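You operate a simulated robot arm through the tools that you are given. There is no shell and no other tool.

The job below is to be done with a simulated robot arm. You get a single attempt, and the scene is never put back.

Task
Press the seal 8 mm deep with the force knob at 4 kN.
Fine: swing the press head over the seal first; one stroke with the guard shut, press head parked after.

It is judged by the outcome, as a careful person would: the job done as asked, and still so three seconds after it is handed in. It fails if anything else is knocked over, pushed out of place, dropped, spilled or broken. Lids that push on must go on centred and level and be pressed home; caps that screw on are set level and turned clockwise until they are tight.

Robot
A 7-joint arm with a fingered hand, fixed in place. Base frame: the origin is at the foot of the arm, x ahead of it, y to its left, z up; the work surface is at about z = 910. Readings come in mm, degrees, newtons and seconds.
With the tool pointing down near the work surface it reaches from about 380 to 860 mm from the base axis. Its first joint turns from -143.0 to 143.0 degrees. Payload 3 kg.
Tool frame: the origin (TCP) lies between the finger pads and is the grasp point; the fingertips stand 26 mm ahead of it; z points along the fingers, y is the line along which they close. Largest opening 148 mm; the body of the gripper starts 73 mm behind the TCP. The gripper is a hand of 3 fingers: y runs from the thumb to the fingers, the wrist lies at [0, 0, -229] in the tool frame, and closing takes about 1.5 s.
Orientation is that of the tool frame in the base frame, as a unit quaternion [x, y, z, w]. With the fingers straight down and closing along the base's y, the tool's x points along the base's -x, its y along +y and its z along -z.

Tools
- The arm moves only by the tool jog_arm. Its argument "steps" is one flat list of numbers, 7 for each row, row after row: the shift along the tool's x, y, z in mm, then the turn, a rotation vector about the tool's x, y, z in degrees, then the finger opening in mm, from 0 to 148. In form: [tx, ty, tz, wx, wy, wz, claw, tx, ty, tz, wx, wy, wz, claw, ...]. A call has 1 to 20 rows; each row is the pose to reach, as a shift and turn from the pose commanded when the call began, along the tool's axes at that moment. A row lasts 0.2 s, in which the tool goes at most 50 mm and 8.6 degrees; a call with a longer step from one row to the next is refused whole, and so is a gripper value outside its range. Where a pose cannot be reached the arm comes as near as it can. A force on the tool above 90 N (or 10 N above the force at the start of the call, whichever is more), or a blocked arm, ends the call early, and 0.2 s more pass. The fingers move at their own pace (about 153 mm/s each) and stop on an object; they squeeze with about 26 N. The grip force told is the motor's: it shows also when the fingers shut on nothing. Time passes only in rows, and 0.2 s behind the last, so rows that repeat a pose let the fingers close. It gives the time, the measured TCP pose, the force on the tool (base axes), the opening and the grip force at its end, in the units of the frame above (readings bear some noise), with the torque about the TCP (base axes, N m) and any sound that the robot's microphone picked up.
- Cameras (640 x 400 px; columns grow to the right, rows downward): "scene" is fixed at [399.3, -649.5, 1388.3]; the picture's right is [0.95, -0.31, 0.00], its down [-0.11, -0.35, -0.93] and it looks along [0.28, 0.89, -0.37] (base axes); focal length 273 px, centre (320, 200). "wrist" rides on the gripper at [68, -39, -90] in the tool frame; the picture's right is [0.50, 0.87, 0.00], its down [-0.66, 0.38, -0.65] and it looks along [-0.57, 0.33, 0.76] (tool axes); focal length 222 px, centre (320, 200). There is no depth. A picture from a camera that has moved, and an enlarged one, comes with that camera's place and axes in the base frame and with its lens.
- capture(camera): a new picture of that camera. No time passes.
- lift_body(by): slides the trunk up (or, below 0, down) by that many mm; the arm rides with it, the base frame stays. It gives what a move gives, with no picture.
- set_grasp(shape): the hand has 3 fingers and takes this shape, open, in about a second: jaw (thumb against the fingers, like two jaws); tri (thumb and two fingers); tip (a fingertip pinch); poke (one finger out to press); point (the index stretched); flat (the hand flat); cup (the hand cupped); fist (a fist). The gripper value then closes the fingers along that shape, each until it touches; the sizes above hold for jaw. It gives what a move gives, with no picture.
- inspect(camera, box): a new picture of the part [left, top, right, bottom] of that camera's present view, enlarged. No time passes.
- job_done(): hands the job in; it is judged then, once.

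Places have to be worked out from the pictures, the camera data and where the tool is seen. Open the gripper and draw the arm clear of the work before you hand the job in, unless the task says otherwise.

The tools are called after "Request:" by a JSON object that holds its "method" and its "body". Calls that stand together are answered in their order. jog_arm: Moves the arm, as the interface text tells. Its arguments: {"type":"object","properties":{"steps":{"type":"array","items":{"type":"number"}}},"required":["steps"]} The other tools are called the same way: lift_body (by) slides the trunk up or down; set_grasp (shape) gives the hand a shape; capture (camera) takes a picture; inspect (camera, box) takes an enlarged picture of a part of a camera's view; job_done () hands the job in.

At the start:

```text
t: 0.0
position: [903.1, 58.6, 1400.7]
orientation: [0.0, 1.0, 0.0, 0.0]
ft_force: [0.5, -0.4, 0.4]
wrist_torque: [-0.03, 0.01, 0.02]
width: 147.7
grip_force: 0.1
shape: jaw
trunk travel left (down, up): [-825.0, 65.0]
```

scene: 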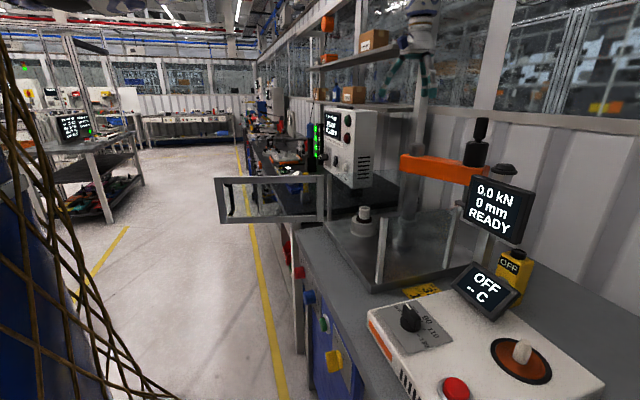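
wrist: 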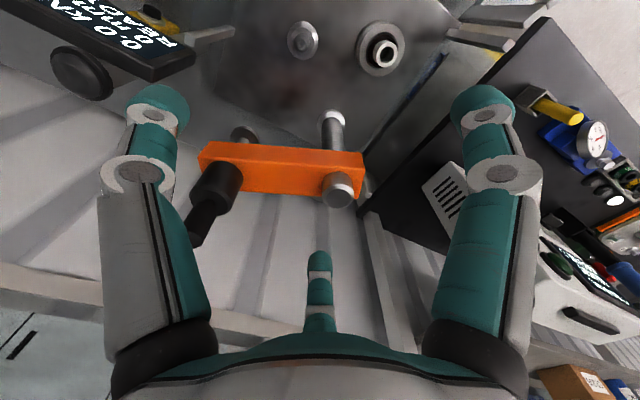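

The scene shows a press with an orange swing arm, a guard (open frame on the left), a force display and several controls. I'll enlarge the parts of the view to understand the machine before moving.

Request:
{"method": "inspect", "body": {"camera": "scene", "box": [200, 80, 400, 300]}}

Request:
{"method": "inspect", "body": {"camera": "scene", "box": [340, 100, 560, 310]}}

Request:
{"method": "inspect", "body": {"camera": "scene", "box": [280, 240, 620, 400]}}

Request:
{"method": "inspect", "body": {"camera": "wrist", "box": [0, 0, 320, 240]}}

Request:
{"method": "inspect", "body": {"camera": "wrist", "box": [220, 0, 460, 220]}}

```text
1.82 times, centred on (300, 190) of scene
camera zoom: at [399.3, -649.5, 1388.3], right [0.95, -0.31, 0.0], down [-0.11, -0.35, -0.93], along [0.28, 0.89, -0.37], focal length 497 px, centre (356, 218)
```

zoom: 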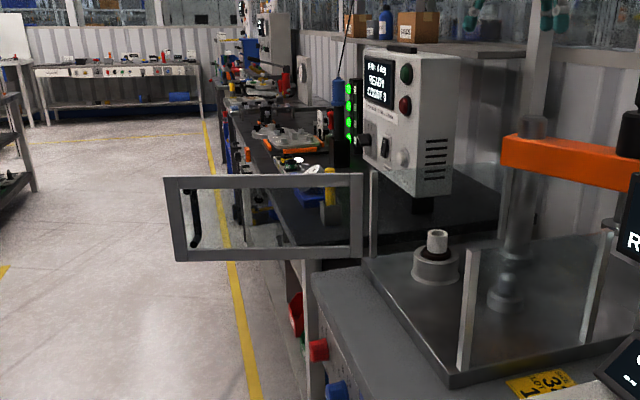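

```text
1.90 times, centred on (450, 205) of scene
camera zoom: at [399.3, -649.5, 1388.3], right [0.95, -0.31, 0.0], down [-0.11, -0.35, -0.93], along [0.28, 0.89, -0.37], focal length 521 px, centre (72, 190)
```

zoom: 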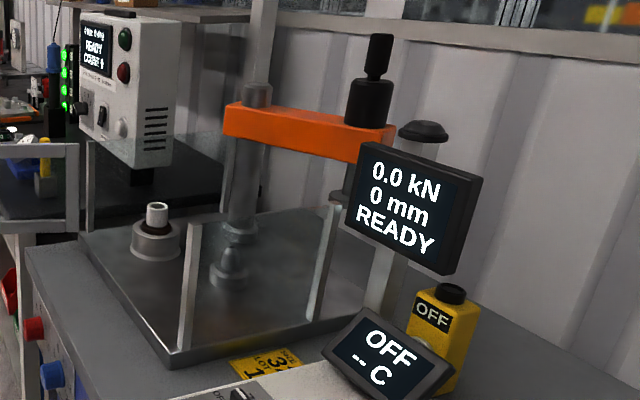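

```text
1.88 times, centred on (450, 320) of scene
camera zoom: at [399.3, -649.5, 1388.3], right [0.95, -0.31, 0.0], down [-0.11, -0.35, -0.93], along [0.28, 0.89, -0.37], focal length 515 px, centre (75, -26)
```

zoom: 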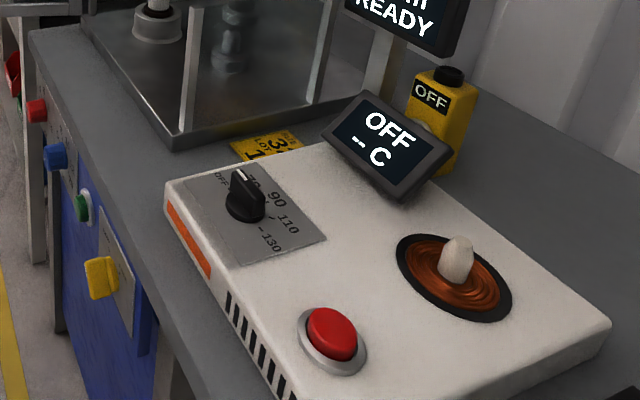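

```text
1.67 times, centred on (160, 120) of wrist
camera zoom: at [834.5, 20.0, 1490.4], right [-0.5, 0.87, 0.0], down [0.66, 0.38, 0.65], along [0.57, 0.33, -0.76], focal length 370 px, centre (587, 333)
```

zoom: 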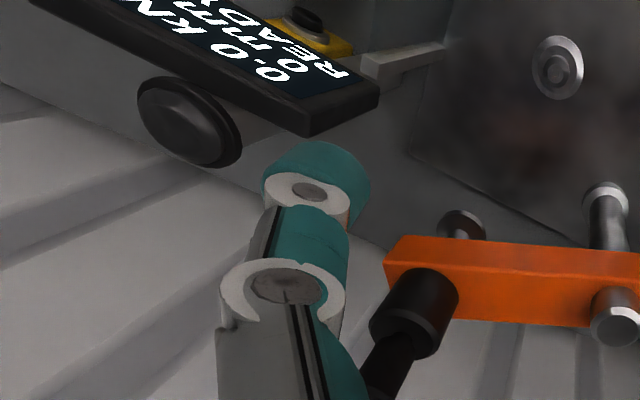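

```text
1.82 times, centred on (340, 110) of wrist
camera zoom: at [834.5, 20.0, 1490.4], right [-0.5, 0.87, 0.0], down [0.66, 0.38, 0.65], along [0.57, 0.33, -0.76], focal length 404 px, centre (284, 364)
```

zoom: 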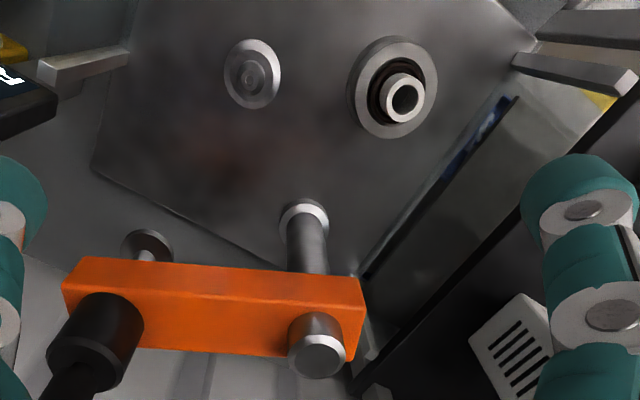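

The press has a post with an orange swing arm, and the seal is on the plate near (826,166). I need to find the force knob and stroke control, so I'll zoom in more on the candidate controls.

Request:
{"method": "inspect", "body": {"camera": "scene", "box": [290, 270, 370, 390]}}

Request:
{"method": "inspect", "body": {"camera": "scene", "box": [305, 95, 395, 195]}}

Request:
{"method": "inspect", "body": {"camera": "scene", "box": [205, 170, 335, 230]}}

Request:
{"method": "inspect", "body": {"camera": "scene", "box": [460, 110, 560, 310]}}

Request:
{"method": "inspect", "body": {"camera": "scene", "box": [320, 170, 480, 300]}}

Request:
{"method": "inspect", "body": {"camera": "wrist", "box": [400, 60, 640, 400]}}

```text
3.33 times, centred on (330, 330) of scene
camera zoom: at [399.3, -649.5, 1388.3], right [0.95, -0.31, 0.0], down [-0.11, -0.35, -0.93], along [0.28, 0.89, -0.37], focal length 911 px, centre (287, -233)
```

zoom: 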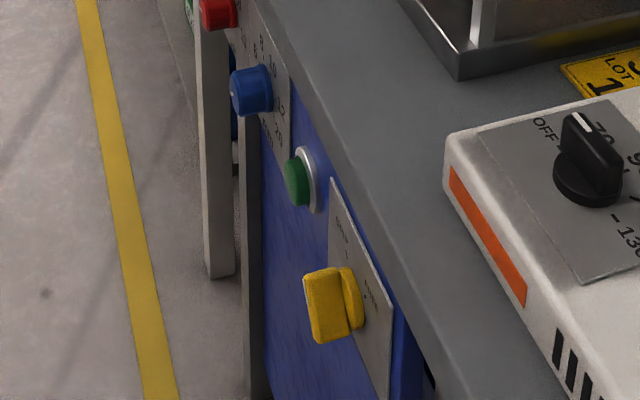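

```text
4.00 times, centred on (350, 145) of scene
camera zoom: at [399.3, -649.5, 1388.3], right [0.95, -0.31, 0.0], down [-0.11, -0.35, -0.93], along [0.28, 0.89, -0.37], focal length 1094 px, centre (200, 420)
```

zoom: 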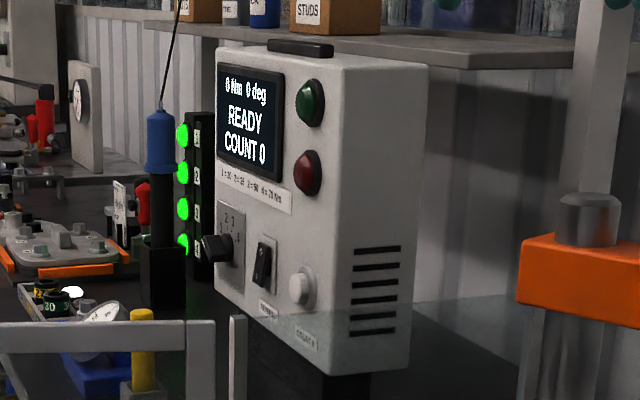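

```text
4.92 times, centred on (270, 200) of scene
camera zoom: at [399.3, -649.5, 1388.3], right [0.95, -0.31, 0.0], down [-0.11, -0.35, -0.93], along [0.28, 0.89, -0.37], focal length 1346 px, centre (566, 200)
```

zoom: 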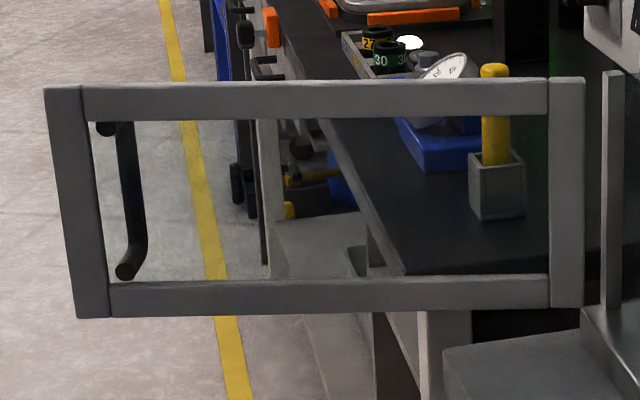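

```text
2.00 times, centred on (510, 210) of scene
camera zoom: at [399.3, -649.5, 1388.3], right [0.95, -0.31, 0.0], down [-0.11, -0.35, -0.93], along [0.28, 0.89, -0.37], focal length 547 px, centre (-60, 180)
```

zoom: 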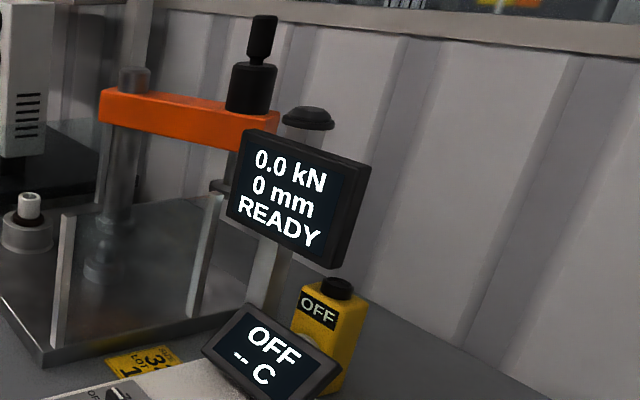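

```text
3.08 times, centred on (400, 235) of scene
camera zoom: at [399.3, -649.5, 1388.3], right [0.95, -0.31, 0.0], down [-0.11, -0.35, -0.93], along [0.28, 0.89, -0.37], focal length 841 px, centre (74, 92)
```

zoom: 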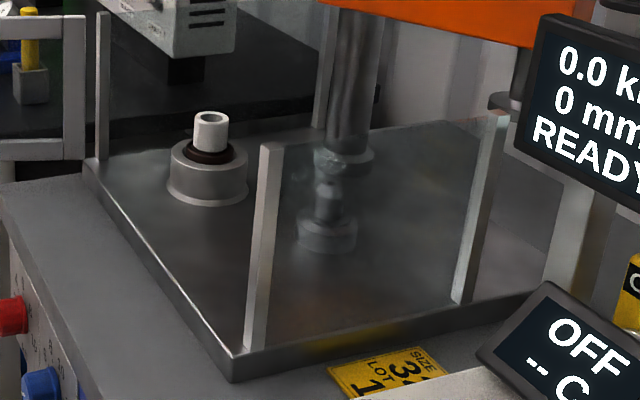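

```text
1.18 times, centred on (520, 230) of wrist
camera zoom: at [834.5, 20.0, 1490.4], right [-0.5, 0.87, 0.0], down [0.66, 0.38, 0.65], along [0.57, 0.33, -0.76], focal length 261 px, centre (85, 165)
```

zoom: 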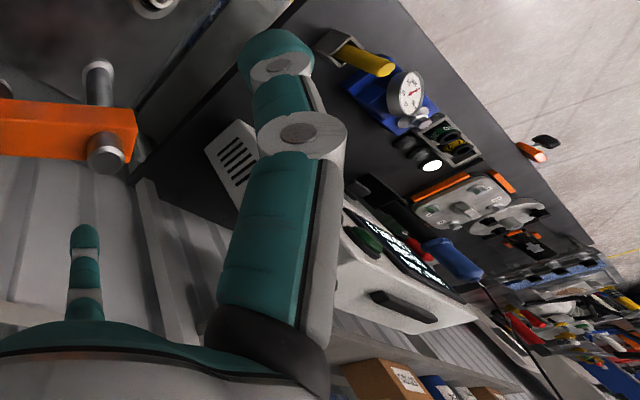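

The front panel below the bench edge (x≈565, z≈835) holds a red button, a blue scaled knob, a green button and a yellow selector, which are likely the press controls. I'll retract the arm in the free space above to see them with the wrist camera.

Request:
{"method": "jog_arm", "body": {"steps": [38, -13, 0, 0, 0, 0, 147, 76, -26, 0, 0, 0, 0, 147, 114, -39, 0, 0, 0, 0, 147, 152, -52, 0, 0, 0, 0, 147, 190, -65, 0, 0, 0, 0, 147, 228, -78, 0, 0, 0, 0, 147, 266, -91, 0, 0, 0, 0, 147, 304, -104, 0, 0, 0, 0, 147, 342, -117, 0, 0, 0, 0, 147, 380, -130, 0, 0, 0, 0, 147, 418, -143, 0, 0, 0, 0, 147, 456, -156, 0, 0, 0, 0, 147]}}

```text
t: 2.6
position: [782.9, 5.0, 1436.0]
orientation: [0.0, 1.0, 0.0, -0.001]
ft_force: [0.1, -0.4, 0.0]
wrist_torque: [-0.01, -0.03, -0.01]
width: 147.3
grip_force: 0.1
shape: jaw
out of reach, approached as far as the arm can: row 3, 4, 5, 6, 7, 8, 9, 10, 11, 12
trunk travel left (down, up): [-825.0, 65.0]
```

The arm can't fold back at this height, so I'll lower the trunk a bit, with free space under the hand (the press guard tops out near z≈1107), and then retract.

Request:
{"method": "lift_body", "body": {"by": -220}}

```text
t: 4.9
position: [782.6, 5.1, 1216.0]
orientation: [-0.001, 1.0, 0.0, -0.001]
ft_force: [0.2, 0.5, 0.0]
wrist_torque: [0.0, 0.03, -0.03]
width: 146.9
grip_force: 0.1
shape: jaw
trunk travel left (down, up): [-605.0, 285.0]
```

TCP now at (783,5,1216). I retract toward the robot and to the right (y≈-100), staying above the guard.

Request:
{"method": "jog_arm", "body": {"steps": [35, -10, 0, 0, 0, 0, 147, 70, -20, 0, 0, 0, 0, 147, 105, -30, 0, 0, 0, 0, 147, 140, -40, 0, 0, 0, 0, 147, 175, -50, 0, 0, 0, 0, 147, 210, -60, 0, 0, 0, 0, 147, 245, -70, 0, 0, 0, 0, 147, 280, -80, 0, 0, 0, 0, 147, 315, -90, 0, 0, 0, 0, 147, 350, -100, 0, 0, 0, 0, 147]}}

```text
t: 7.1
position: [783.1, 4.7, 1216.3]
orientation: [0.0, 1.0, 0.0, -0.001]
ft_force: [0.4, 0.8, -1.0]
wrist_torque: [0.02, 0.01, 0.0]
width: 146.9
grip_force: 0.0
shape: jaw
out of reach, approached as far as the arm can: row 1, 2, 3, 4, 5, 6, 7, 8, 9, 10
trunk travel left (down, up): [-605.0, 285.0]
```

The arm did not move, seemingly limited because the wrist is high relative to the trunk. I'll raise the trunk back and reach lower relative to it instead, so first lift back up.

Request:
{"method": "lift_body", "body": {"by": 200}}

Request:
{"method": "jog_arm", "body": {"steps": [0, 0, 40, 0, 0, 0, 147, 0, 0, 80, 0, 0, 0, 147, 0, 0, 120, 0, 0, 0, 147, 0, 0, 160, 0, 0, 0, 147, 0, 0, 200, 0, 0, 0, 147, 40, 0, 200, 0, 0, 0, 147, 80, -10, 200, 0, 0, 0, 147, 120, -20, 200, 0, 0, 0, 147, 160, -30, 200, 0, 0, 0, 147]}}

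```text
t: 9.3
position: [782.2, 5.3, 1415.9]
orientation: [0.0, 1.0, -0.001, 0.0]
ft_force: [-0.1, -0.5, 1.0]
wrist_torque: [-0.01, 0.0, 0.0]
width: 146.8
grip_force: 0.0
shape: jaw
trunk travel left (down, up): [-805.0, 85.0]
```

```text
t: 11.3
position: [782.3, 4.4, 1415.7]
orientation: [0.001, 1.0, -0.001, -0.001]
ft_force: [-0.6, -0.1, -0.3]
wrist_torque: [-0.01, -0.02, -0.02]
width: 146.9
grip_force: 0.1
shape: jaw
out of reach, approached as far as the arm can: row 1, 2, 3, 4, 5, 6, 7, 8, 9
trunk travel left (down, up): [-805.0, 85.0]
```

No motion at all, so I need to learn whether the commanded pose is far away or the arm is on a joint limit. I'll test a small outward move (+x) along the way it came.

Request:
{"method": "jog_arm", "body": {"steps": [-40, 0, 0, 0, 0, 0, 147, -80, 20, 0, 0, 0, 0, 147, -110, 40, 0, 0, 0, 0, 147]}}

```text
t: 12.3
position: [896.9, 22.0, 1414.6]
orientation: [0.018, 1.0, -0.002, 0.0]
ft_force: [-0.4, 0.5, -0.4]
wrist_torque: [-0.09, -0.05, 0.0]
width: 147.0
grip_force: 0.0
shape: jaw
trunk travel left (down, up): [-805.0, 85.0]
stopped in row 3: the arm was blocked; the commanded pose is now the measured one
```

The arm follows outward moves, so the commanded pose is the measured one. Now I'll try going straight down from here (above the plate, clear of the orange arm at x>950).

Request:
{"method": "jog_arm", "body": {"steps": [0, 0, 20, 0, 0, 0, 147, 0, 0, 40, 0, 0, 0, 147, 0, 0, 60, 0, 0, 0, 147, 0, 0, 80, 0, 0, 0, 147, 0, 0, 100, 0, 0, 0, 147]}}

Request:
{"method": "capture", "body": {"camera": "scene"}}

```text
t: 13.5
position: [898.3, 17.7, 1313.7]
orientation: [0.018, 1.0, 0.0, 0.0]
ft_force: [0.4, -0.3, -0.9]
wrist_torque: [-0.02, -0.01, -0.04]
width: 147.1
grip_force: 0.1
shape: jaw
trunk travel left (down, up): [-805.0, 85.0]
```

```text
taken
```

scene: 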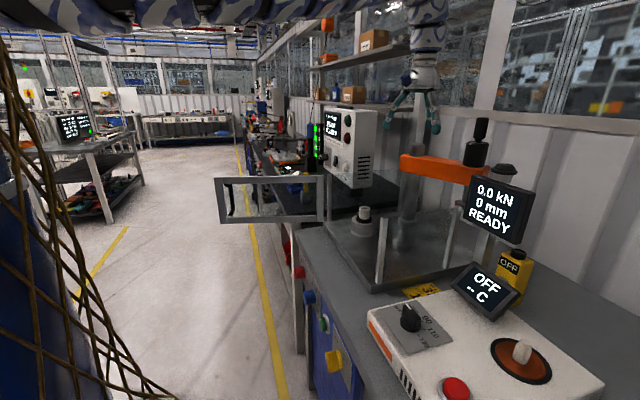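

Lowering relative to the trunk works. Now I'll move diagonally inward and down to about (600,-30,1190), passing above the guard opening.

Request:
{"method": "jog_arm", "body": {"steps": [30, -5, 14, 0, 0, 0, 147, 60, -10, 28, 0, 0, 0, 147, 90, -15, 42, 0, 0, 0, 147, 120, -20, 56, 0, 0, 0, 147, 150, -25, 70, 0, 0, 0, 147, 180, -30, 84, 0, 0, 0, 147, 210, -35, 98, 0, 0, 0, 147, 240, -40, 112, 0, 0, 0, 147, 270, -45, 120, 0, 0, 0, 147, 300, -50, 124, 0, 0, 0, 147]}}

```text
t: 15.7
position: [817.3, 5.6, 1275.2]
orientation: [0.018, 1.0, 0.0, -0.001]
ft_force: [-0.5, -0.1, 0.4]
wrist_torque: [0.01, 0.03, 0.01]
width: 147.0
grip_force: 0.0
shape: jaw
out of reach, approached as far as the arm can: row 3, 4, 5, 6, 7, 8, 9, 10
trunk travel left (down, up): [-805.0, 85.0]
```

The inner limit moved only slightly. I'll go further down (toward z≈1130, still above the seal and within the open front), then attempt to retract again.

Request:
{"method": "jog_arm", "body": {"steps": [-10, 0, 30, 0, 0, 0, 147, -10, 0, 60, 0, 0, 0, 147, -10, 0, 90, 0, 0, 0, 147, -10, 0, 120, 0, 0, 0, 147, -10, 0, 145, 0, 0, 0, 147, 25, 0, 145, 0, 0, 0, 147, 50, 0, 145, 0, 0, 0, 147, 75, 0, 145, 0, 0, 0, 147, 100, 0, 145, 0, 0, 0, 147, 125, 0, 145, 0, 0, 0, 147, 150, 0, 145, 0, 0, 0, 147]}}

Request:
{"method": "capture", "body": {"camera": "scene"}}

Request:
{"method": "capture", "body": {"camera": "wrist"}}

```text
t: 18.1
position: [771.5, 33.8, 1088.4]
orientation: [0.018, 1.0, -0.001, -0.003]
ft_force: [-0.5, -0.6, 0.3]
wrist_torque: [0.02, 0.0, 0.0]
width: 146.9
grip_force: 0.1
shape: jaw
out of reach, approached as far as the arm can: row 6, 7, 8, 9, 10, 11
trunk travel left (down, up): [-805.0, 85.0]
```

```text
taken
```

scene: 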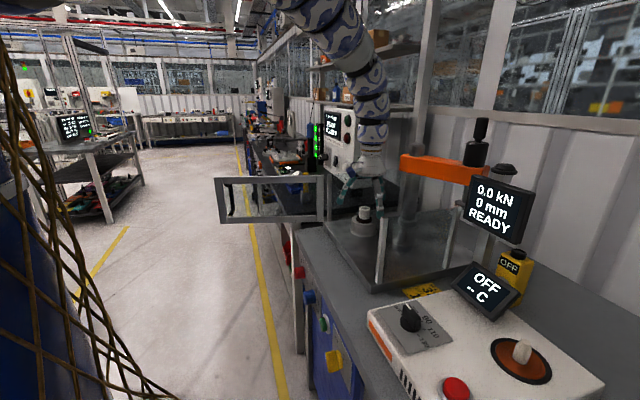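

```text
taken
camera wrist: at [701.0, -2.1, 1180.3], right [-0.47, 0.88, 0.0], down [0.67, 0.35, 0.65], along [0.57, 0.31, -0.76], focal length 222 px, centre (320, 200)
```

wrist: 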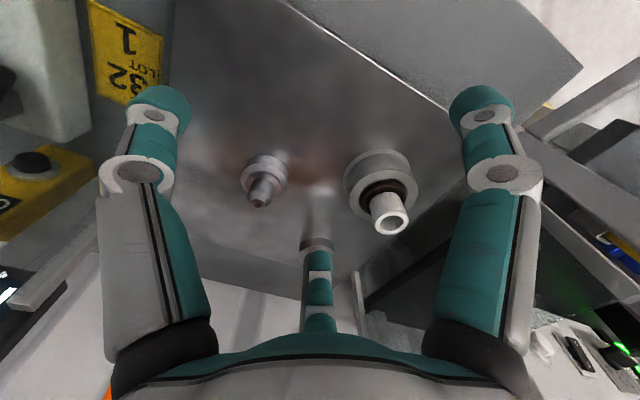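

The arm swings its wrist around a high elbow, so retracting requires going lower. I'll raise the trunk 80 mm and then move in through the open guard front (posts at y≈-138 and 236) to about (460,-55,960), in front of the bench.

Request:
{"method": "lift_body", "body": {"by": 80}}

Request:
{"method": "jog_arm", "body": {"steps": [0, 0, 40, 0, 0, 0, 147, 0, 0, 78, 0, 0, 0, 147, 31, -8, 83, 0, 0, 0, 147, 66, -16, 113, 0, 0, 0, 147, 101, -24, 138, 0, 0, 0, 147, 136, -32, 160, 0, 0, 0, 147, 171, -40, 178, 0, 0, 0, 147, 206, -50, 190, 0, 0, 0, 147, 241, -60, 200, 0, 0, 0, 147, 276, -75, 205, 0, 0, 0, 147, 311, -90, 208, 0, 0, 0, 147]}}

Request:
{"method": "capture", "body": {"camera": "wrist"}}

Request:
{"method": "capture", "body": {"camera": "scene"}}

```text
t: 19.3
position: [769.1, 35.5, 1170.2]
orientation: [0.018, 1.0, -0.001, -0.003]
ft_force: [0.7, -0.5, 0.7]
wrist_torque: [0.0, 0.01, -0.02]
width: 147.2
grip_force: 0.0
shape: jaw
trunk travel left (down, up): [-885.0, 5.0]
```

```text
t: 21.7
position: [547.0, -9.2, 871.1]
orientation: [0.019, 1.0, 0.0, 0.0]
ft_force: [-15.3, -9.1, 80.9]
wrist_torque: [4.5, -8.93, -0.11]
width: 147.3
grip_force: 0.0
shape: jaw
out of reach, approached as far as the arm can: row 5, 6, 7, 8, 9, 10, 11
trunk travel left (down, up): [-885.0, 5.0]
```

```text
taken
camera wrist: at [478.6, -45.3, 961.9], right [-0.47, 0.88, 0.0], down [0.67, 0.35, 0.66], along [0.58, 0.31, -0.76], focal length 222 px, centre (320, 200)
```

wrist: 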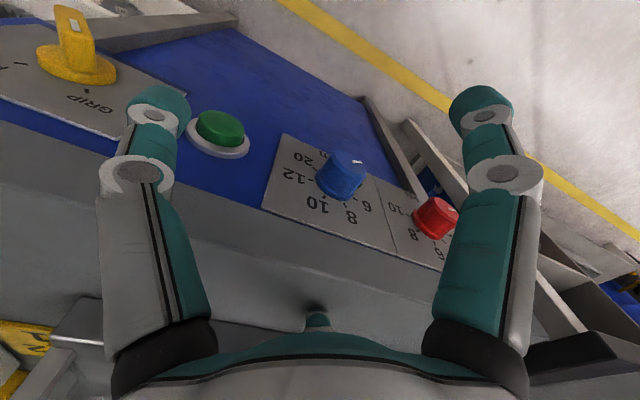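

```text
taken
```

scene: 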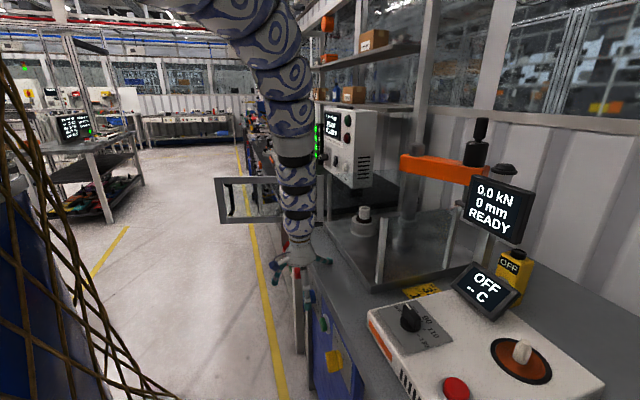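

The hand slid lower than intended and the rear finger is pressing on the bench edge (81 N upward). I'll relieve this by lifting and backing off slightly.

Request:
{"method": "jog_arm", "body": {"steps": [-5, 0, -10, 0, 0, 0, 147, -10, 0, -20, 0, 0, 0, 147, -20, 0, -35, 0, 0, 0, 147]}}

Request:
{"method": "capture", "body": {"camera": "wrist"}}

```text
t: 22.5
position: [573.4, -3.4, 893.3]
orientation: [0.018, 1.0, 0.001, -0.003]
ft_force: [-10.6, -3.0, 31.2]
wrist_torque: [1.57, -2.66, 0.27]
width: 147.1
grip_force: 0.0
shape: jaw
out of reach, approached as far as the arm can: row 1, 2, 3
trunk travel left (down, up): [-885.0, 5.0]
```

```text
taken
camera wrist: at [505.2, -38.7, 984.2], right [-0.47, 0.88, 0.0], down [0.67, 0.35, 0.65], along [0.57, 0.31, -0.76], focal length 222 px, centre (320, 200)
```

wrist: 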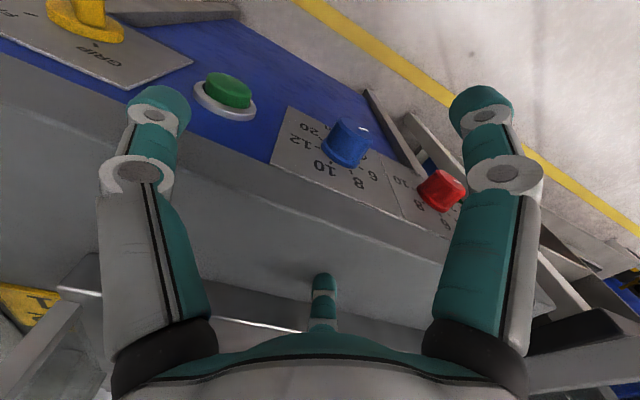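

Force is down to 31 N; I continue up and slightly outward until free.

Request:
{"method": "jog_arm", "body": {"steps": [-15, 0, -20, 0, 0, 0, 147, -30, 0, -40, 0, 0, 0, 147, -45, 0, -55, 0, 0, 0, 147]}}

```text
t: 23.3
position: [626.1, -3.6, 944.3]
orientation: [0.019, 1.0, -0.001, -0.003]
ft_force: [-0.4, 0.8, -0.8]
wrist_torque: [0.0, 0.01, 0.02]
width: 146.8
grip_force: 0.1
shape: jaw
out of reach, approached as far as the arm can: row 2, 3
trunk travel left (down, up): [-885.0, 5.0]
```

The hand is free at (626,-4,944). I'll look at the front panel labels with the wrist camera from here.

Request:
{"method": "capture", "body": {"camera": "wrist"}}

Request:
{"method": "inspect", "body": {"camera": "wrist", "box": [180, 0, 480, 240]}}

Request:
{"method": "inspect", "body": {"camera": "wrist", "box": [0, 0, 260, 160]}}

```text
taken
camera wrist: at [557.4, -39.0, 1036.1], right [-0.47, 0.88, 0.0], down [0.67, 0.35, 0.65], along [0.57, 0.3, -0.76], focal length 222 px, centre (320, 200)
```

wrist: 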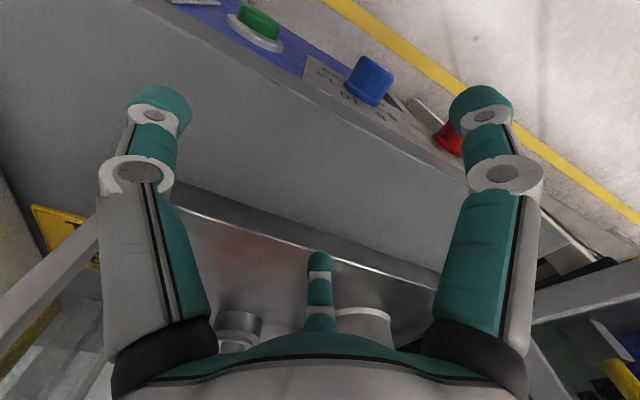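

```text
1.67 times, centred on (330, 120) of wrist
camera zoom: at [557.4, -39.0, 1036.1], right [-0.47, 0.88, 0.0], down [0.67, 0.35, 0.65], along [0.57, 0.3, -0.76], focal length 370 px, centre (303, 333)
```

zoom: 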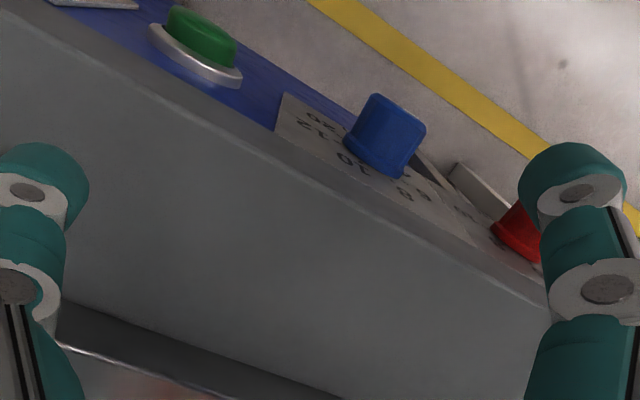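

```text
2.46 times, centred on (130, 80) of wrist
camera zoom: at [557.4, -39.0, 1036.1], right [-0.47, 0.88, 0.0], down [0.67, 0.35, 0.65], along [0.57, 0.3, -0.76], focal length 547 px, centre (788, 495)
```

zoom: 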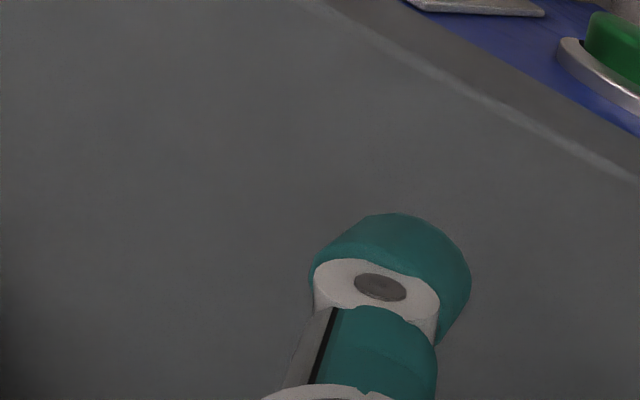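

The blue knob has a scale like 6‑8‑10‑12‑20, with a red knob beside it and a yellow selector and green button to the right; I need a straight-on view. I'll pitch the tool forward about the wrist (over the plate, well above the parts), so I can then back down in front of the panel with the tool horizontal.

Request:
{"method": "jog_arm", "body": {"steps": [-42, 0, -5, 0, -8, 0, 147, -73, 0, -14, 0, -16, 0, 147, -103, 0, -25, 0, -24, 0, 147, -131, 0, -40, 0, -32, 0, 147, -157, 0, -59, 0, -40, 0, 147, -180, 0, -81, 0, -48, 0, 147, -200, 0, -106, 0, -56, 0, 147, -216, 0, -134, 0, -64, 0, 147, -228, 0, -163, 0, -72, 0, 147, -236, 0, -194, 0, -80, 0, 147]}}

Request:
{"method": "capture", "body": {"camera": "scene"}}

Request:
{"method": "capture", "body": {"camera": "wrist"}}

```text
t: 25.5
position: [880.4, -0.2, 1115.3]
orientation: [0.014, 0.766, -0.012, 0.642]
ft_force: [-0.7, 0.4, 0.5]
wrist_torque: [-0.02, 0.02, -0.02]
width: 147.1
grip_force: 0.1
shape: jaw
out of reach, approached as far as the arm can: row 2, 3, 4, 5, 6, 7, 8, 9, 10
trunk travel left (down, up): [-885.0, 5.0]
```

```text
taken
```

scene: 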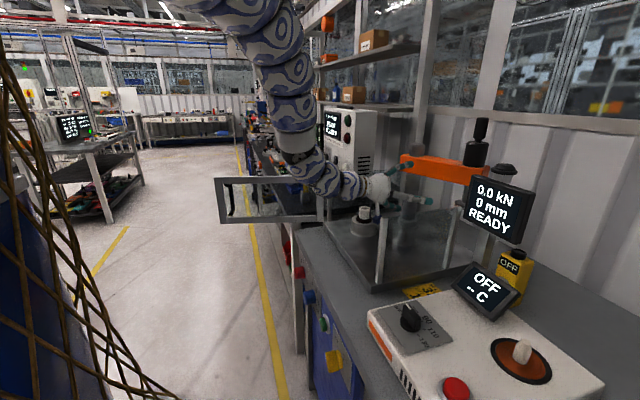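

```text
taken
camera wrist: at [778.5, -35.6, 1065.8], right [-0.06, 0.87, -0.49], down [-0.51, 0.4, 0.76], along [0.86, 0.3, 0.42], focal length 222 px, centre (320, 200)
```

wrist: 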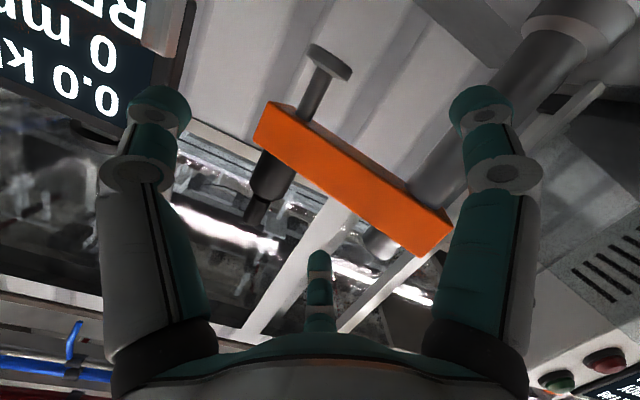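

The tool now points toward +x at (880,0,1115). I'll back out through the guard opening while tilting slightly upward so the camera under the hand clears the bench.

Request:
{"method": "jog_arm", "body": {"steps": [-2, 0, -12, 0, -6, 0, 147, 9, 0, -40, 0, -12, 0, 147, 32, 0, -74, 0, -18, 0, 147, 55, 0, -107, 0, -20, 0, 147, 83, 0, -138, 0, -20, 0, 147, 108, 0, -168, 0, -20, 0, 147]}}

Request:
{"method": "capture", "body": {"camera": "scene"}}

```text
t: 26.9
position: [782.3, 11.3, 1079.3]
orientation: [0.014, 0.644, -0.016, 0.765]
ft_force: [0.0, 0.0, 0.2]
wrist_torque: [0.0, -0.03, -0.03]
width: 147.0
grip_force: 0.0
shape: jaw
out of reach, approached as far as the arm can: row 4, 5, 6
trunk travel left (down, up): [-885.0, 5.0]
```

```text
taken
```

scene: 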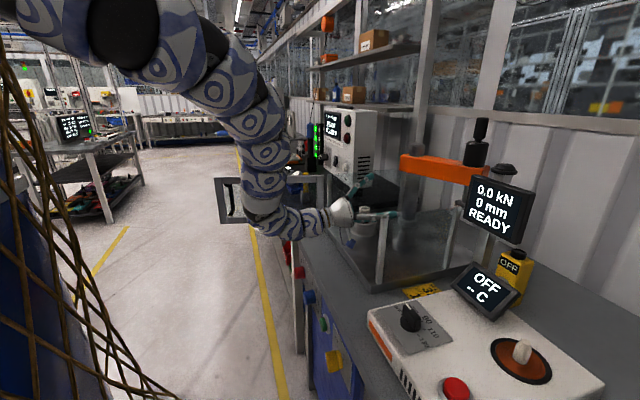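

The inner reach limit blocks backing out with the tool raised. I'll instead swing the hand back under the wrist to a slight backward tilt (θ≈-28°), which lets the hand pass in front of the bench edge.

Request:
{"method": "jog_arm", "body": {"steps": [14.5, 0, 14.5, 0, 8, 0, 147, 28.3, 0, 24.5, 0, 16, 0, 147, 41.1, 0, 30.1, 0, 24, 0, 147, 51.9, 0, 31.7, 0, 32, 0, 147, 60.4, 0, 29.5, 0, 40, 0, 147, 66, 0, 23.9, 0, 48, 0, 147, 68.2, 0, 15.3, 0, 56, 0, 147, 66.8, 0, 4.2, 0, 64, 0, 147, 61.4, 0, -8.9, 0, 72, 0, 147, 51.8, 0, -23.4, 0, 80, 0, 147, 55, 0, -55.1, 0, 88, 0, 147, 54, 0, -87.1, 0, 96, 0, 147, 48.5, 0, -118.6, 0, 104, 0, 147, 38.5, 0, -148.9, 0, 112, 0, 147, 24.5, 0, -177.6, 0, 120, 0, 147, 6.6, 0, -204.1, 0, 128, 0, 147]}}

Request:
{"method": "capture", "body": {"camera": "scene"}}

Request:
{"method": "capture", "body": {"camera": "wrist"}}

```text
t: 30.3
position: [579.8, 21.0, 1036.3]
orientation: [0.018, 0.969, 0.003, -0.246]
ft_force: [0.3, 0.1, 0.4]
wrist_torque: [-0.04, -0.02, -0.01]
width: 147.1
grip_force: 0.1
shape: jaw
out of reach, approached as far as the arm can: row 5, 6, 7, 8, 9, 10
trunk travel left (down, up): [-885.0, 5.0]
```

```text
taken
```

scene: 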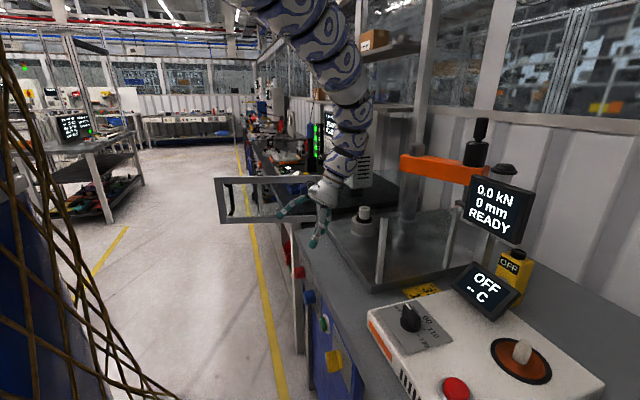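

```text
taken
camera wrist: at [561.6, -15.6, 1148.9], right [-0.41, 0.88, 0.24], down [0.9, 0.35, 0.26], along [0.15, 0.32, -0.94], focal length 222 px, centre (320, 200)
```

wrist: 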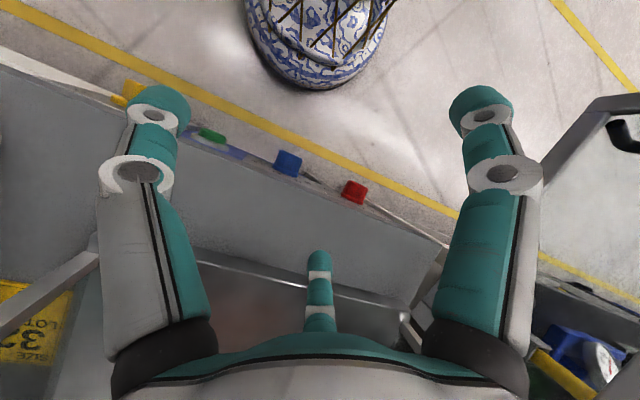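

The hand now tilts back at θ≈-28° with TCP (580,21,1036), and everything is clear. I'll slide inward and down so the hand goes in front of the bench edge.

Request:
{"method": "jog_arm", "body": {"steps": [11.1, -5, 42.4, 0, 0, 0, 147, 22.2, -10, 84.9, 0, 0, 0, 147, 33.3, -15, 127.3, 0, 0, 0, 147, 44.4, -20, 169.7, 0, 0, 0, 147, 57.9, -25, 207.8, 0, 0, 0, 147, 72.4, -30, 244.1, 0, 0, 0, 147, 87.8, -35, 278.6, 0, 0, 0, 147, 103.6, -40, 312.3, 0, 0, 0, 147]}}

Request:
{"method": "capture", "body": {"camera": "wrist"}}

```text
t: 32.1
position: [338.6, -10.5, 809.7]
orientation: [0.018, 0.97, 0.005, -0.244]
ft_force: [0.3, 0.0, -0.2]
wrist_torque: [0.05, 0.01, 0.0]
width: 147.0
grip_force: 0.0
shape: jaw
trunk travel left (down, up): [-885.0, 5.0]
```

```text
taken
camera wrist: at [320.3, -46.9, 921.4], right [-0.41, 0.88, 0.24], down [0.9, 0.35, 0.26], along [0.15, 0.32, -0.93], focal length 222 px, centre (320, 200)
```

wrist: 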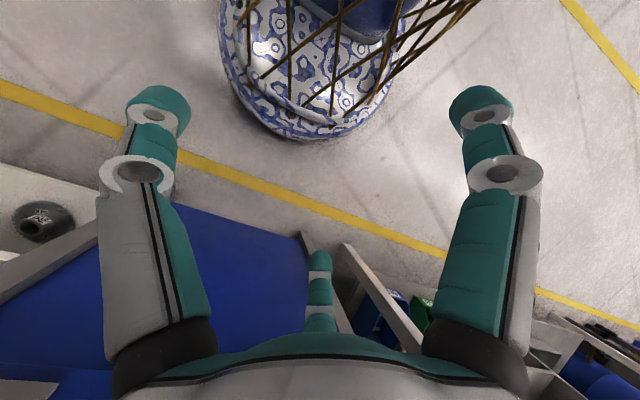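

Now the hand is in front of the bench at (339,-10,810). I'll rotate it forward (fingers toward the panel) while bringing the wrist back and down, ending with TCP ≈(484,-10,875), tool horizontal.

Request:
{"method": "jog_arm", "body": {"steps": [-21.3, 0, 18.8, 0, -8, 0, 147, -42.1, 0, 33.2, 0, -16, 0, 147, -61.6, 0, 43.4, 0, -24, 0, 147, -79.4, 0, 49.5, 0, -32, 0, 147, -94.7, 0, 51.8, 0, -40, 0, 147, -107.3, 0, 50.6, 0, -48, 0, 147, -116.4, 0, 46.5, 0, -56, 0, 147, -121.9, 0, 39.8, 0, -64, 0, 147, -123.4, 0, 31.3, 0, -72, 0, 147, -120.8, 0, 21.2, 0, -80, 0, 147, -124.1, 0, -10.5, 0, -88, 0, 147, -122.9, 0, -42.4, 0, -96, 0, 147, -117.4, 0, -73.9, 0, -104, 0, 147, -107.6, 0, -104.3, 0, -112, 0, 147, -97, 0, -126.7, 0, -118.2, 0, 147]}}

Request:
{"method": "capture", "body": {"camera": "wrist"}}

Request:
{"method": "capture", "body": {"camera": "scene"}}

```text
t: 35.5
position: [503.5, -55.3, 875.1]
orientation: [0.047, 0.706, -0.047, 0.705]
ft_force: [-0.3, 0.4, -0.3]
wrist_torque: [0.01, 0.02, 0.0]
width: 147.3
grip_force: 0.0
shape: jaw
out of reach, approached as far as the arm can: row 3, 4, 5, 6, 7, 8, 9, 10, 11, 12, 13
trunk travel left (down, up): [-885.0, 5.0]
stopped in row 15: the arm was blocked; the commanded pose is now the measured one
```

```text
taken
camera wrist: at [406.9, -79.9, 808.7], right [0.12, 0.86, -0.5], down [-0.59, 0.47, 0.66], along [0.8, 0.22, 0.56], focal length 222 px, centre (320, 200)
```

wrist: 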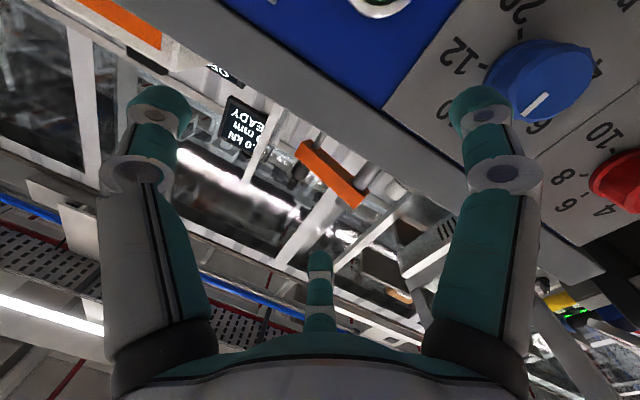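

```text
taken
```

scene: 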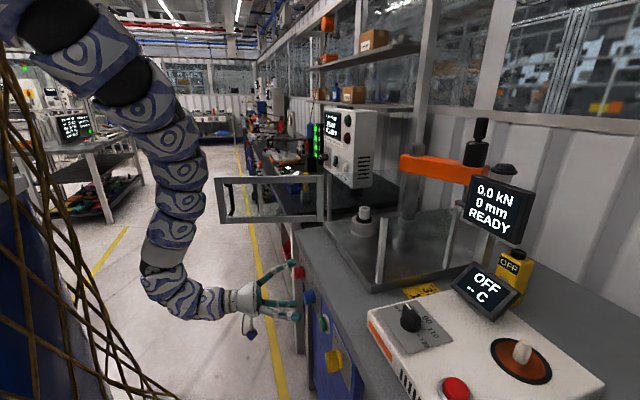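

The hand is in front of the panel now; the view shows a blue knob (… 6, 8, 10, 12, 20) and a red knob (4, 6, 8, 10). I'll enlarge those labels.

Request:
{"method": "inspect", "body": {"camera": "wrist", "box": [380, 0, 640, 260]}}

Request:
{"method": "inspect", "body": {"camera": "scene", "box": [225, 240, 365, 380]}}

```text
1.54 times, centred on (510, 130) of wrist
camera zoom: at [406.9, -79.9, 808.7], right [0.12, 0.86, -0.5], down [-0.59, 0.47, 0.66], along [0.8, 0.22, 0.56], focal length 342 px, centre (28, 308)
```

zoom: 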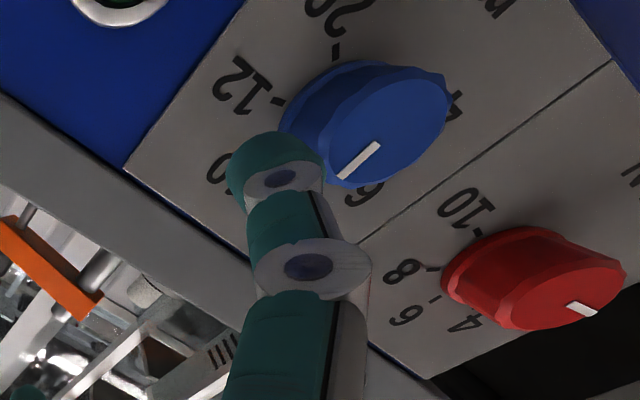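

```text
2.86 times, centred on (295, 310) of scene
camera zoom: at [399.3, -649.5, 1388.3], right [0.95, -0.31, 0.0], down [-0.11, -0.35, -0.93], along [0.28, 0.89, -0.37], focal length 781 px, centre (391, -114)
```

zoom: 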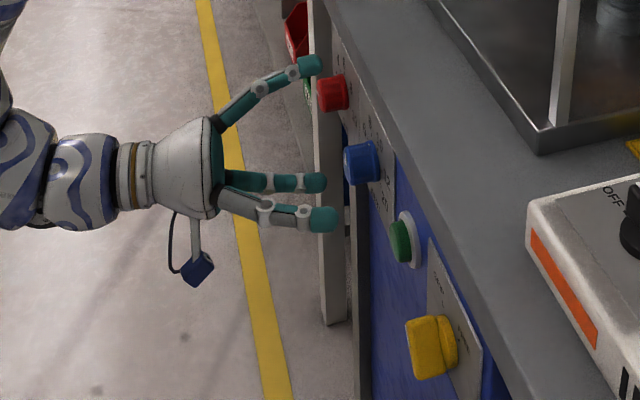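

The blue dial reads in mm and the red one likely in kN (force), but the finger hides part of it. I'll back off ~60 mm, straighten the yaw, and lower slightly for a clear view.

Request:
{"method": "jog_arm", "body": {"steps": [0, -2, -15, 0, 0, 0, 147, 10, -4, -30, -2, 0, 0, 147, 20, -6, -45, -4, 0, 0, 147, 30, -8, -58, -7.6, 0, 0, 147]}}

Request:
{"method": "capture", "body": {"camera": "wrist"}}

```text
t: 36.5
position: [443.5, -52.5, 844.8]
orientation: [0.0, 0.707, -0.001, 0.707]
ft_force: [-1.0, -0.7, 0.2]
wrist_torque: [0.04, 0.0, 0.0]
width: 146.9
grip_force: 0.0
shape: jaw
trunk travel left (down, up): [-885.0, 5.0]
```

```text
taken
camera wrist: at [353.3, -91.0, 778.4], right [0.0, 0.87, -0.5], down [-0.65, 0.38, 0.65], along [0.76, 0.33, 0.57], focal length 222 px, centre (320, 200)
```

wrist: 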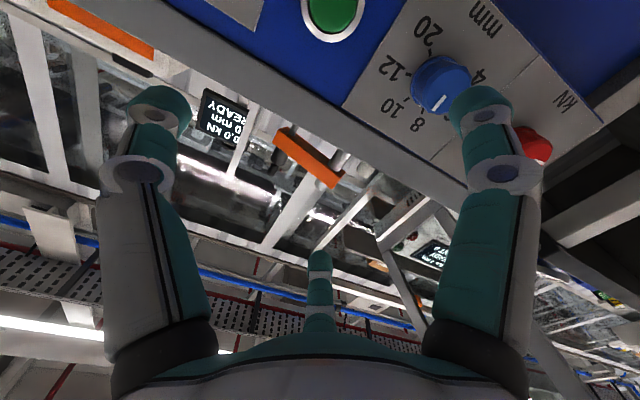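

Blue is "mm" and red is "kN". I'll lower the hand and shift it left so the dials are visible between the fingers.

Request:
{"method": "jog_arm", "body": {"steps": [25, 15, 0, 0, 0, 0, 147, 50, 30, 0, 0, 0, 0, 147, 75, 45, 0, 0, 0, 0, 147, 95, 60, 0, 0, 0, 0, 147]}}

Request:
{"method": "capture", "body": {"camera": "wrist"}}

Request:
{"method": "inspect", "body": {"camera": "wrist", "box": [200, 0, 520, 240]}}

```text
t: 37.5
position: [443.2, -28.3, 804.2]
orientation: [0.0, 0.707, -0.001, 0.707]
ft_force: [-0.6, 0.0, -0.6]
wrist_torque: [-0.01, -0.01, 0.0]
width: 147.0
grip_force: 0.0
shape: jaw
out of reach, approached as far as the arm can: row 2, 3, 4
trunk travel left (down, up): [-885.0, 5.0]
```

```text
taken
camera wrist: at [351.8, -67.2, 737.7], right [0.0, 0.87, -0.5], down [-0.65, 0.38, 0.66], along [0.76, 0.33, 0.57], focal length 222 px, centre (320, 200)
```

wrist: 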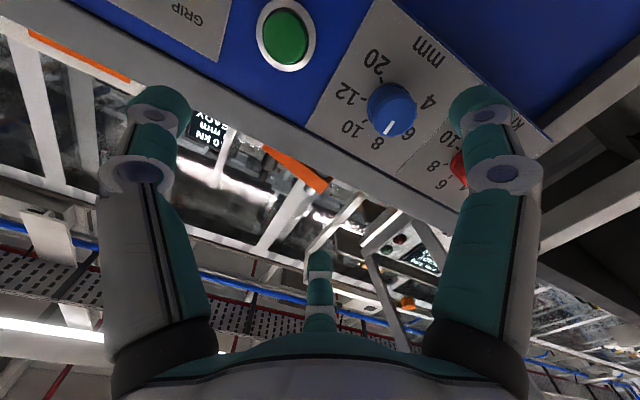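

```text
1.67 times, centred on (360, 120) of wrist
camera zoom: at [351.8, -67.2, 737.7], right [0.0, 0.87, -0.5], down [-0.65, 0.38, 0.66], along [0.76, 0.33, 0.57], focal length 370 px, centre (253, 333)
```

zoom: 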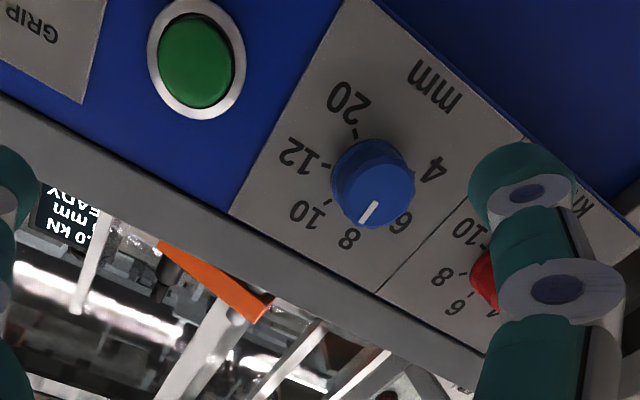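

The blue depth dial already points at 8 mm; the red kN (force) dial needs checking. I'll lower the trunk to get reach, then shift left to view the red dial.

Request:
{"method": "lift_body", "body": {"by": -120}}

Request:
{"method": "jog_arm", "body": {"steps": [-25, 25, 0, 0, 0, 0, 147, -50, 50, 0, 0, 0, 0, 147, -75, 75, 0, 0, 0, 0, 147, -90, 100, 0, 0, 0, 0, 147]}}

Request:
{"method": "capture", "body": {"camera": "wrist"}}

Request:
{"method": "inspect", "body": {"camera": "wrist", "box": [200, 0, 520, 240]}}

```text
t: 39.0
position: [443.0, -29.2, 683.8]
orientation: [0.001, 0.707, -0.001, 0.707]
ft_force: [-0.2, -0.2, 0.2]
wrist_torque: [0.01, -0.02, -0.01]
width: 147.3
grip_force: 0.1
shape: jaw
trunk travel left (down, up): [-765.0, 125.0]
```

```text
t: 40.0
position: [441.9, 72.9, 776.7]
orientation: [0.001, 0.707, -0.002, 0.707]
ft_force: [-0.3, -0.1, -0.4]
wrist_torque: [0.02, 0.05, -0.01]
width: 146.9
grip_force: 0.0
shape: jaw
trunk travel left (down, up): [-765.0, 125.0]
```

```text
taken
camera wrist: at [351.8, 34.4, 710.2], right [0.0, 0.87, -0.5], down [-0.65, 0.38, 0.66], along [0.76, 0.33, 0.57], focal length 222 px, centre (320, 200)
```

wrist: 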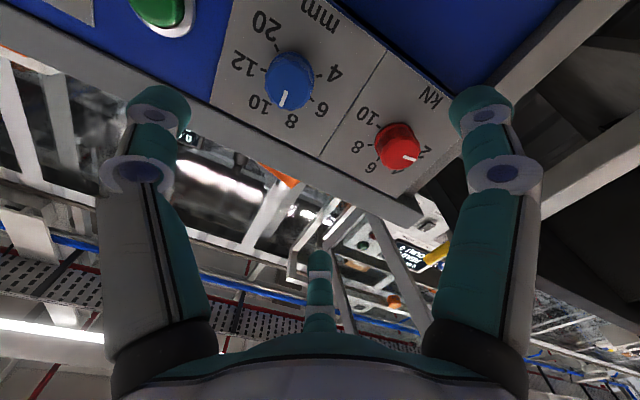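

```text
1.67 times, centred on (360, 120) of wrist
camera zoom: at [351.8, 34.4, 710.2], right [0.0, 0.87, -0.5], down [-0.65, 0.38, 0.66], along [0.76, 0.33, 0.57], focal length 370 px, centre (253, 333)
```

zoom: 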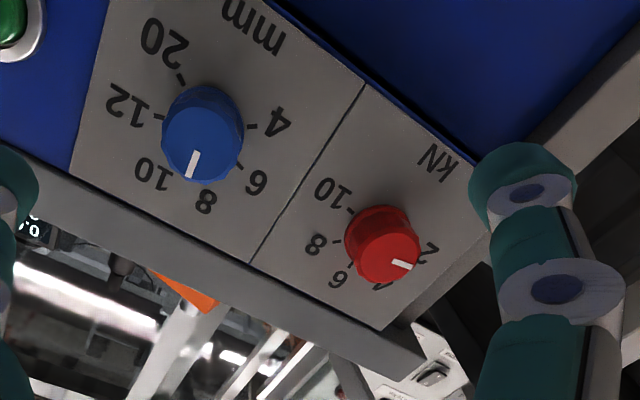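

Both dials are visible. The blue pointer seems between 8 and 10, so I'll zoom in tightly to measure both pointers.

Request:
{"method": "inspect", "body": {"camera": "wrist", "box": [210, 0, 350, 140]}}

Request:
{"method": "inspect", "body": {"camera": "wrist", "box": [330, 70, 460, 200]}}

```text
2.86 times, centred on (280, 70) of wrist
camera zoom: at [351.8, 34.4, 710.2], right [0.0, 0.87, -0.5], down [-0.65, 0.38, 0.66], along [0.76, 0.33, 0.57], focal length 635 px, centre (434, 571)
```

zoom: 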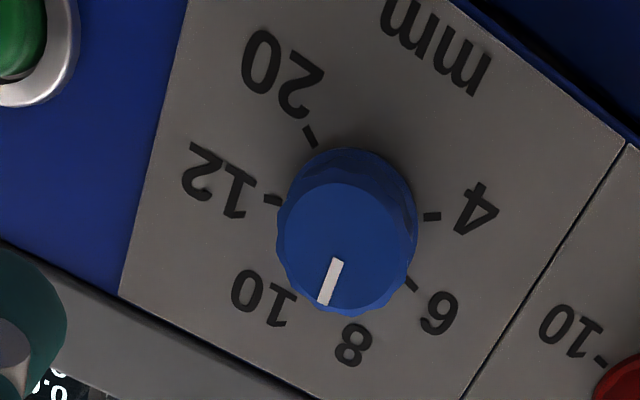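

```text
3.08 times, centred on (395, 135) of wrist
camera zoom: at [351.8, 34.4, 710.2], right [0.0, 0.87, -0.5], down [-0.65, 0.38, 0.66], along [0.76, 0.33, 0.57], focal length 684 px, centre (89, 400)
```

zoom: 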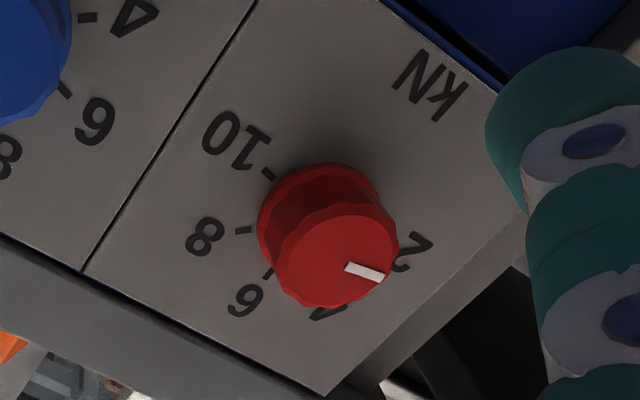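

Measured from the picture: on the red kN dial the ticks are at -100°(2), -50°(4), 0°(6), and its pointer is at ≈-100° (2 kN). On the blue mm dial the ticks are at 50° spacing (8 at -25°) and its pointer is ≈-5°, so both knobs need setting. The red knob's axis is at about y=171, z=771, face x≈575; I'll line up with it with a narrower opening.

Request:
{"method": "jog_arm", "body": {"steps": [2, 25, 10, 0, 0, 0, 90, 4, 50, 20, 0, 0, 0, 85, 5, 75, 30, 0, 0, 0, 85, 6, 98, 40, 0, 0, 0, 85, 6, 98, 40, 0, 0, 0, 85]}}

Request:
{"method": "capture", "body": {"camera": "wrist"}}

Request:
{"method": "inspect", "body": {"camera": "scene", "box": [225, 210, 365, 350]}}

```text
t: 41.2
position: [484.0, 170.7, 767.7]
orientation: [-0.001, 0.707, -0.002, 0.707]
ft_force: [-0.6, 0.0, 0.3]
wrist_torque: [-0.04, 0.02, -0.02]
width: 85.7
grip_force: 0.1
shape: jaw
trunk travel left (down, up): [-765.0, 125.0]
```

```text
taken
camera wrist: at [393.0, 132.9, 700.9], right [0.0, 0.87, -0.5], down [-0.65, 0.38, 0.66], along [0.76, 0.33, 0.57], focal length 222 px, centre (320, 200)
```

wrist: 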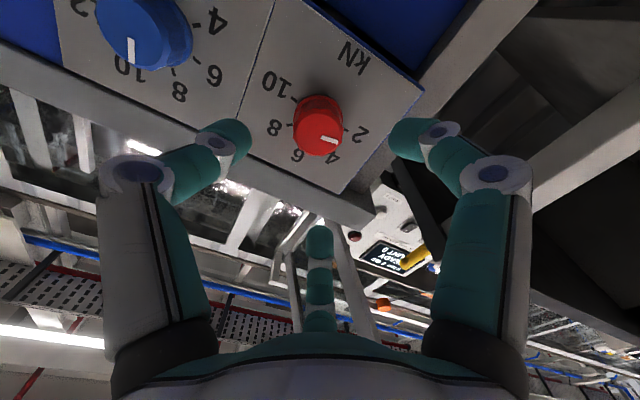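

```text
2.86 times, centred on (295, 280) of scene
camera zoom: at [399.3, -649.5, 1388.3], right [0.95, -0.31, 0.0], down [-0.11, -0.35, -0.93], along [0.28, 0.89, -0.37], focal length 781 px, centre (391, -29)
```

zoom: 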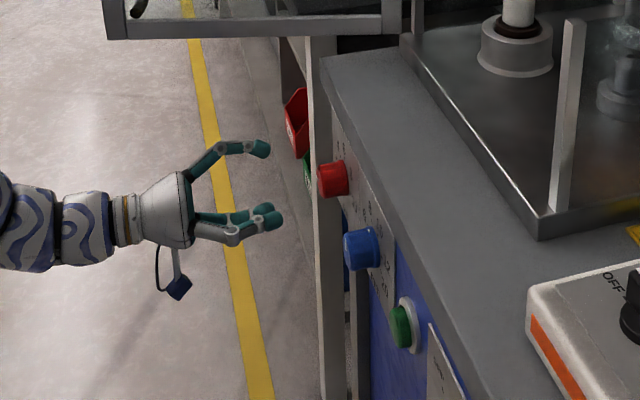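

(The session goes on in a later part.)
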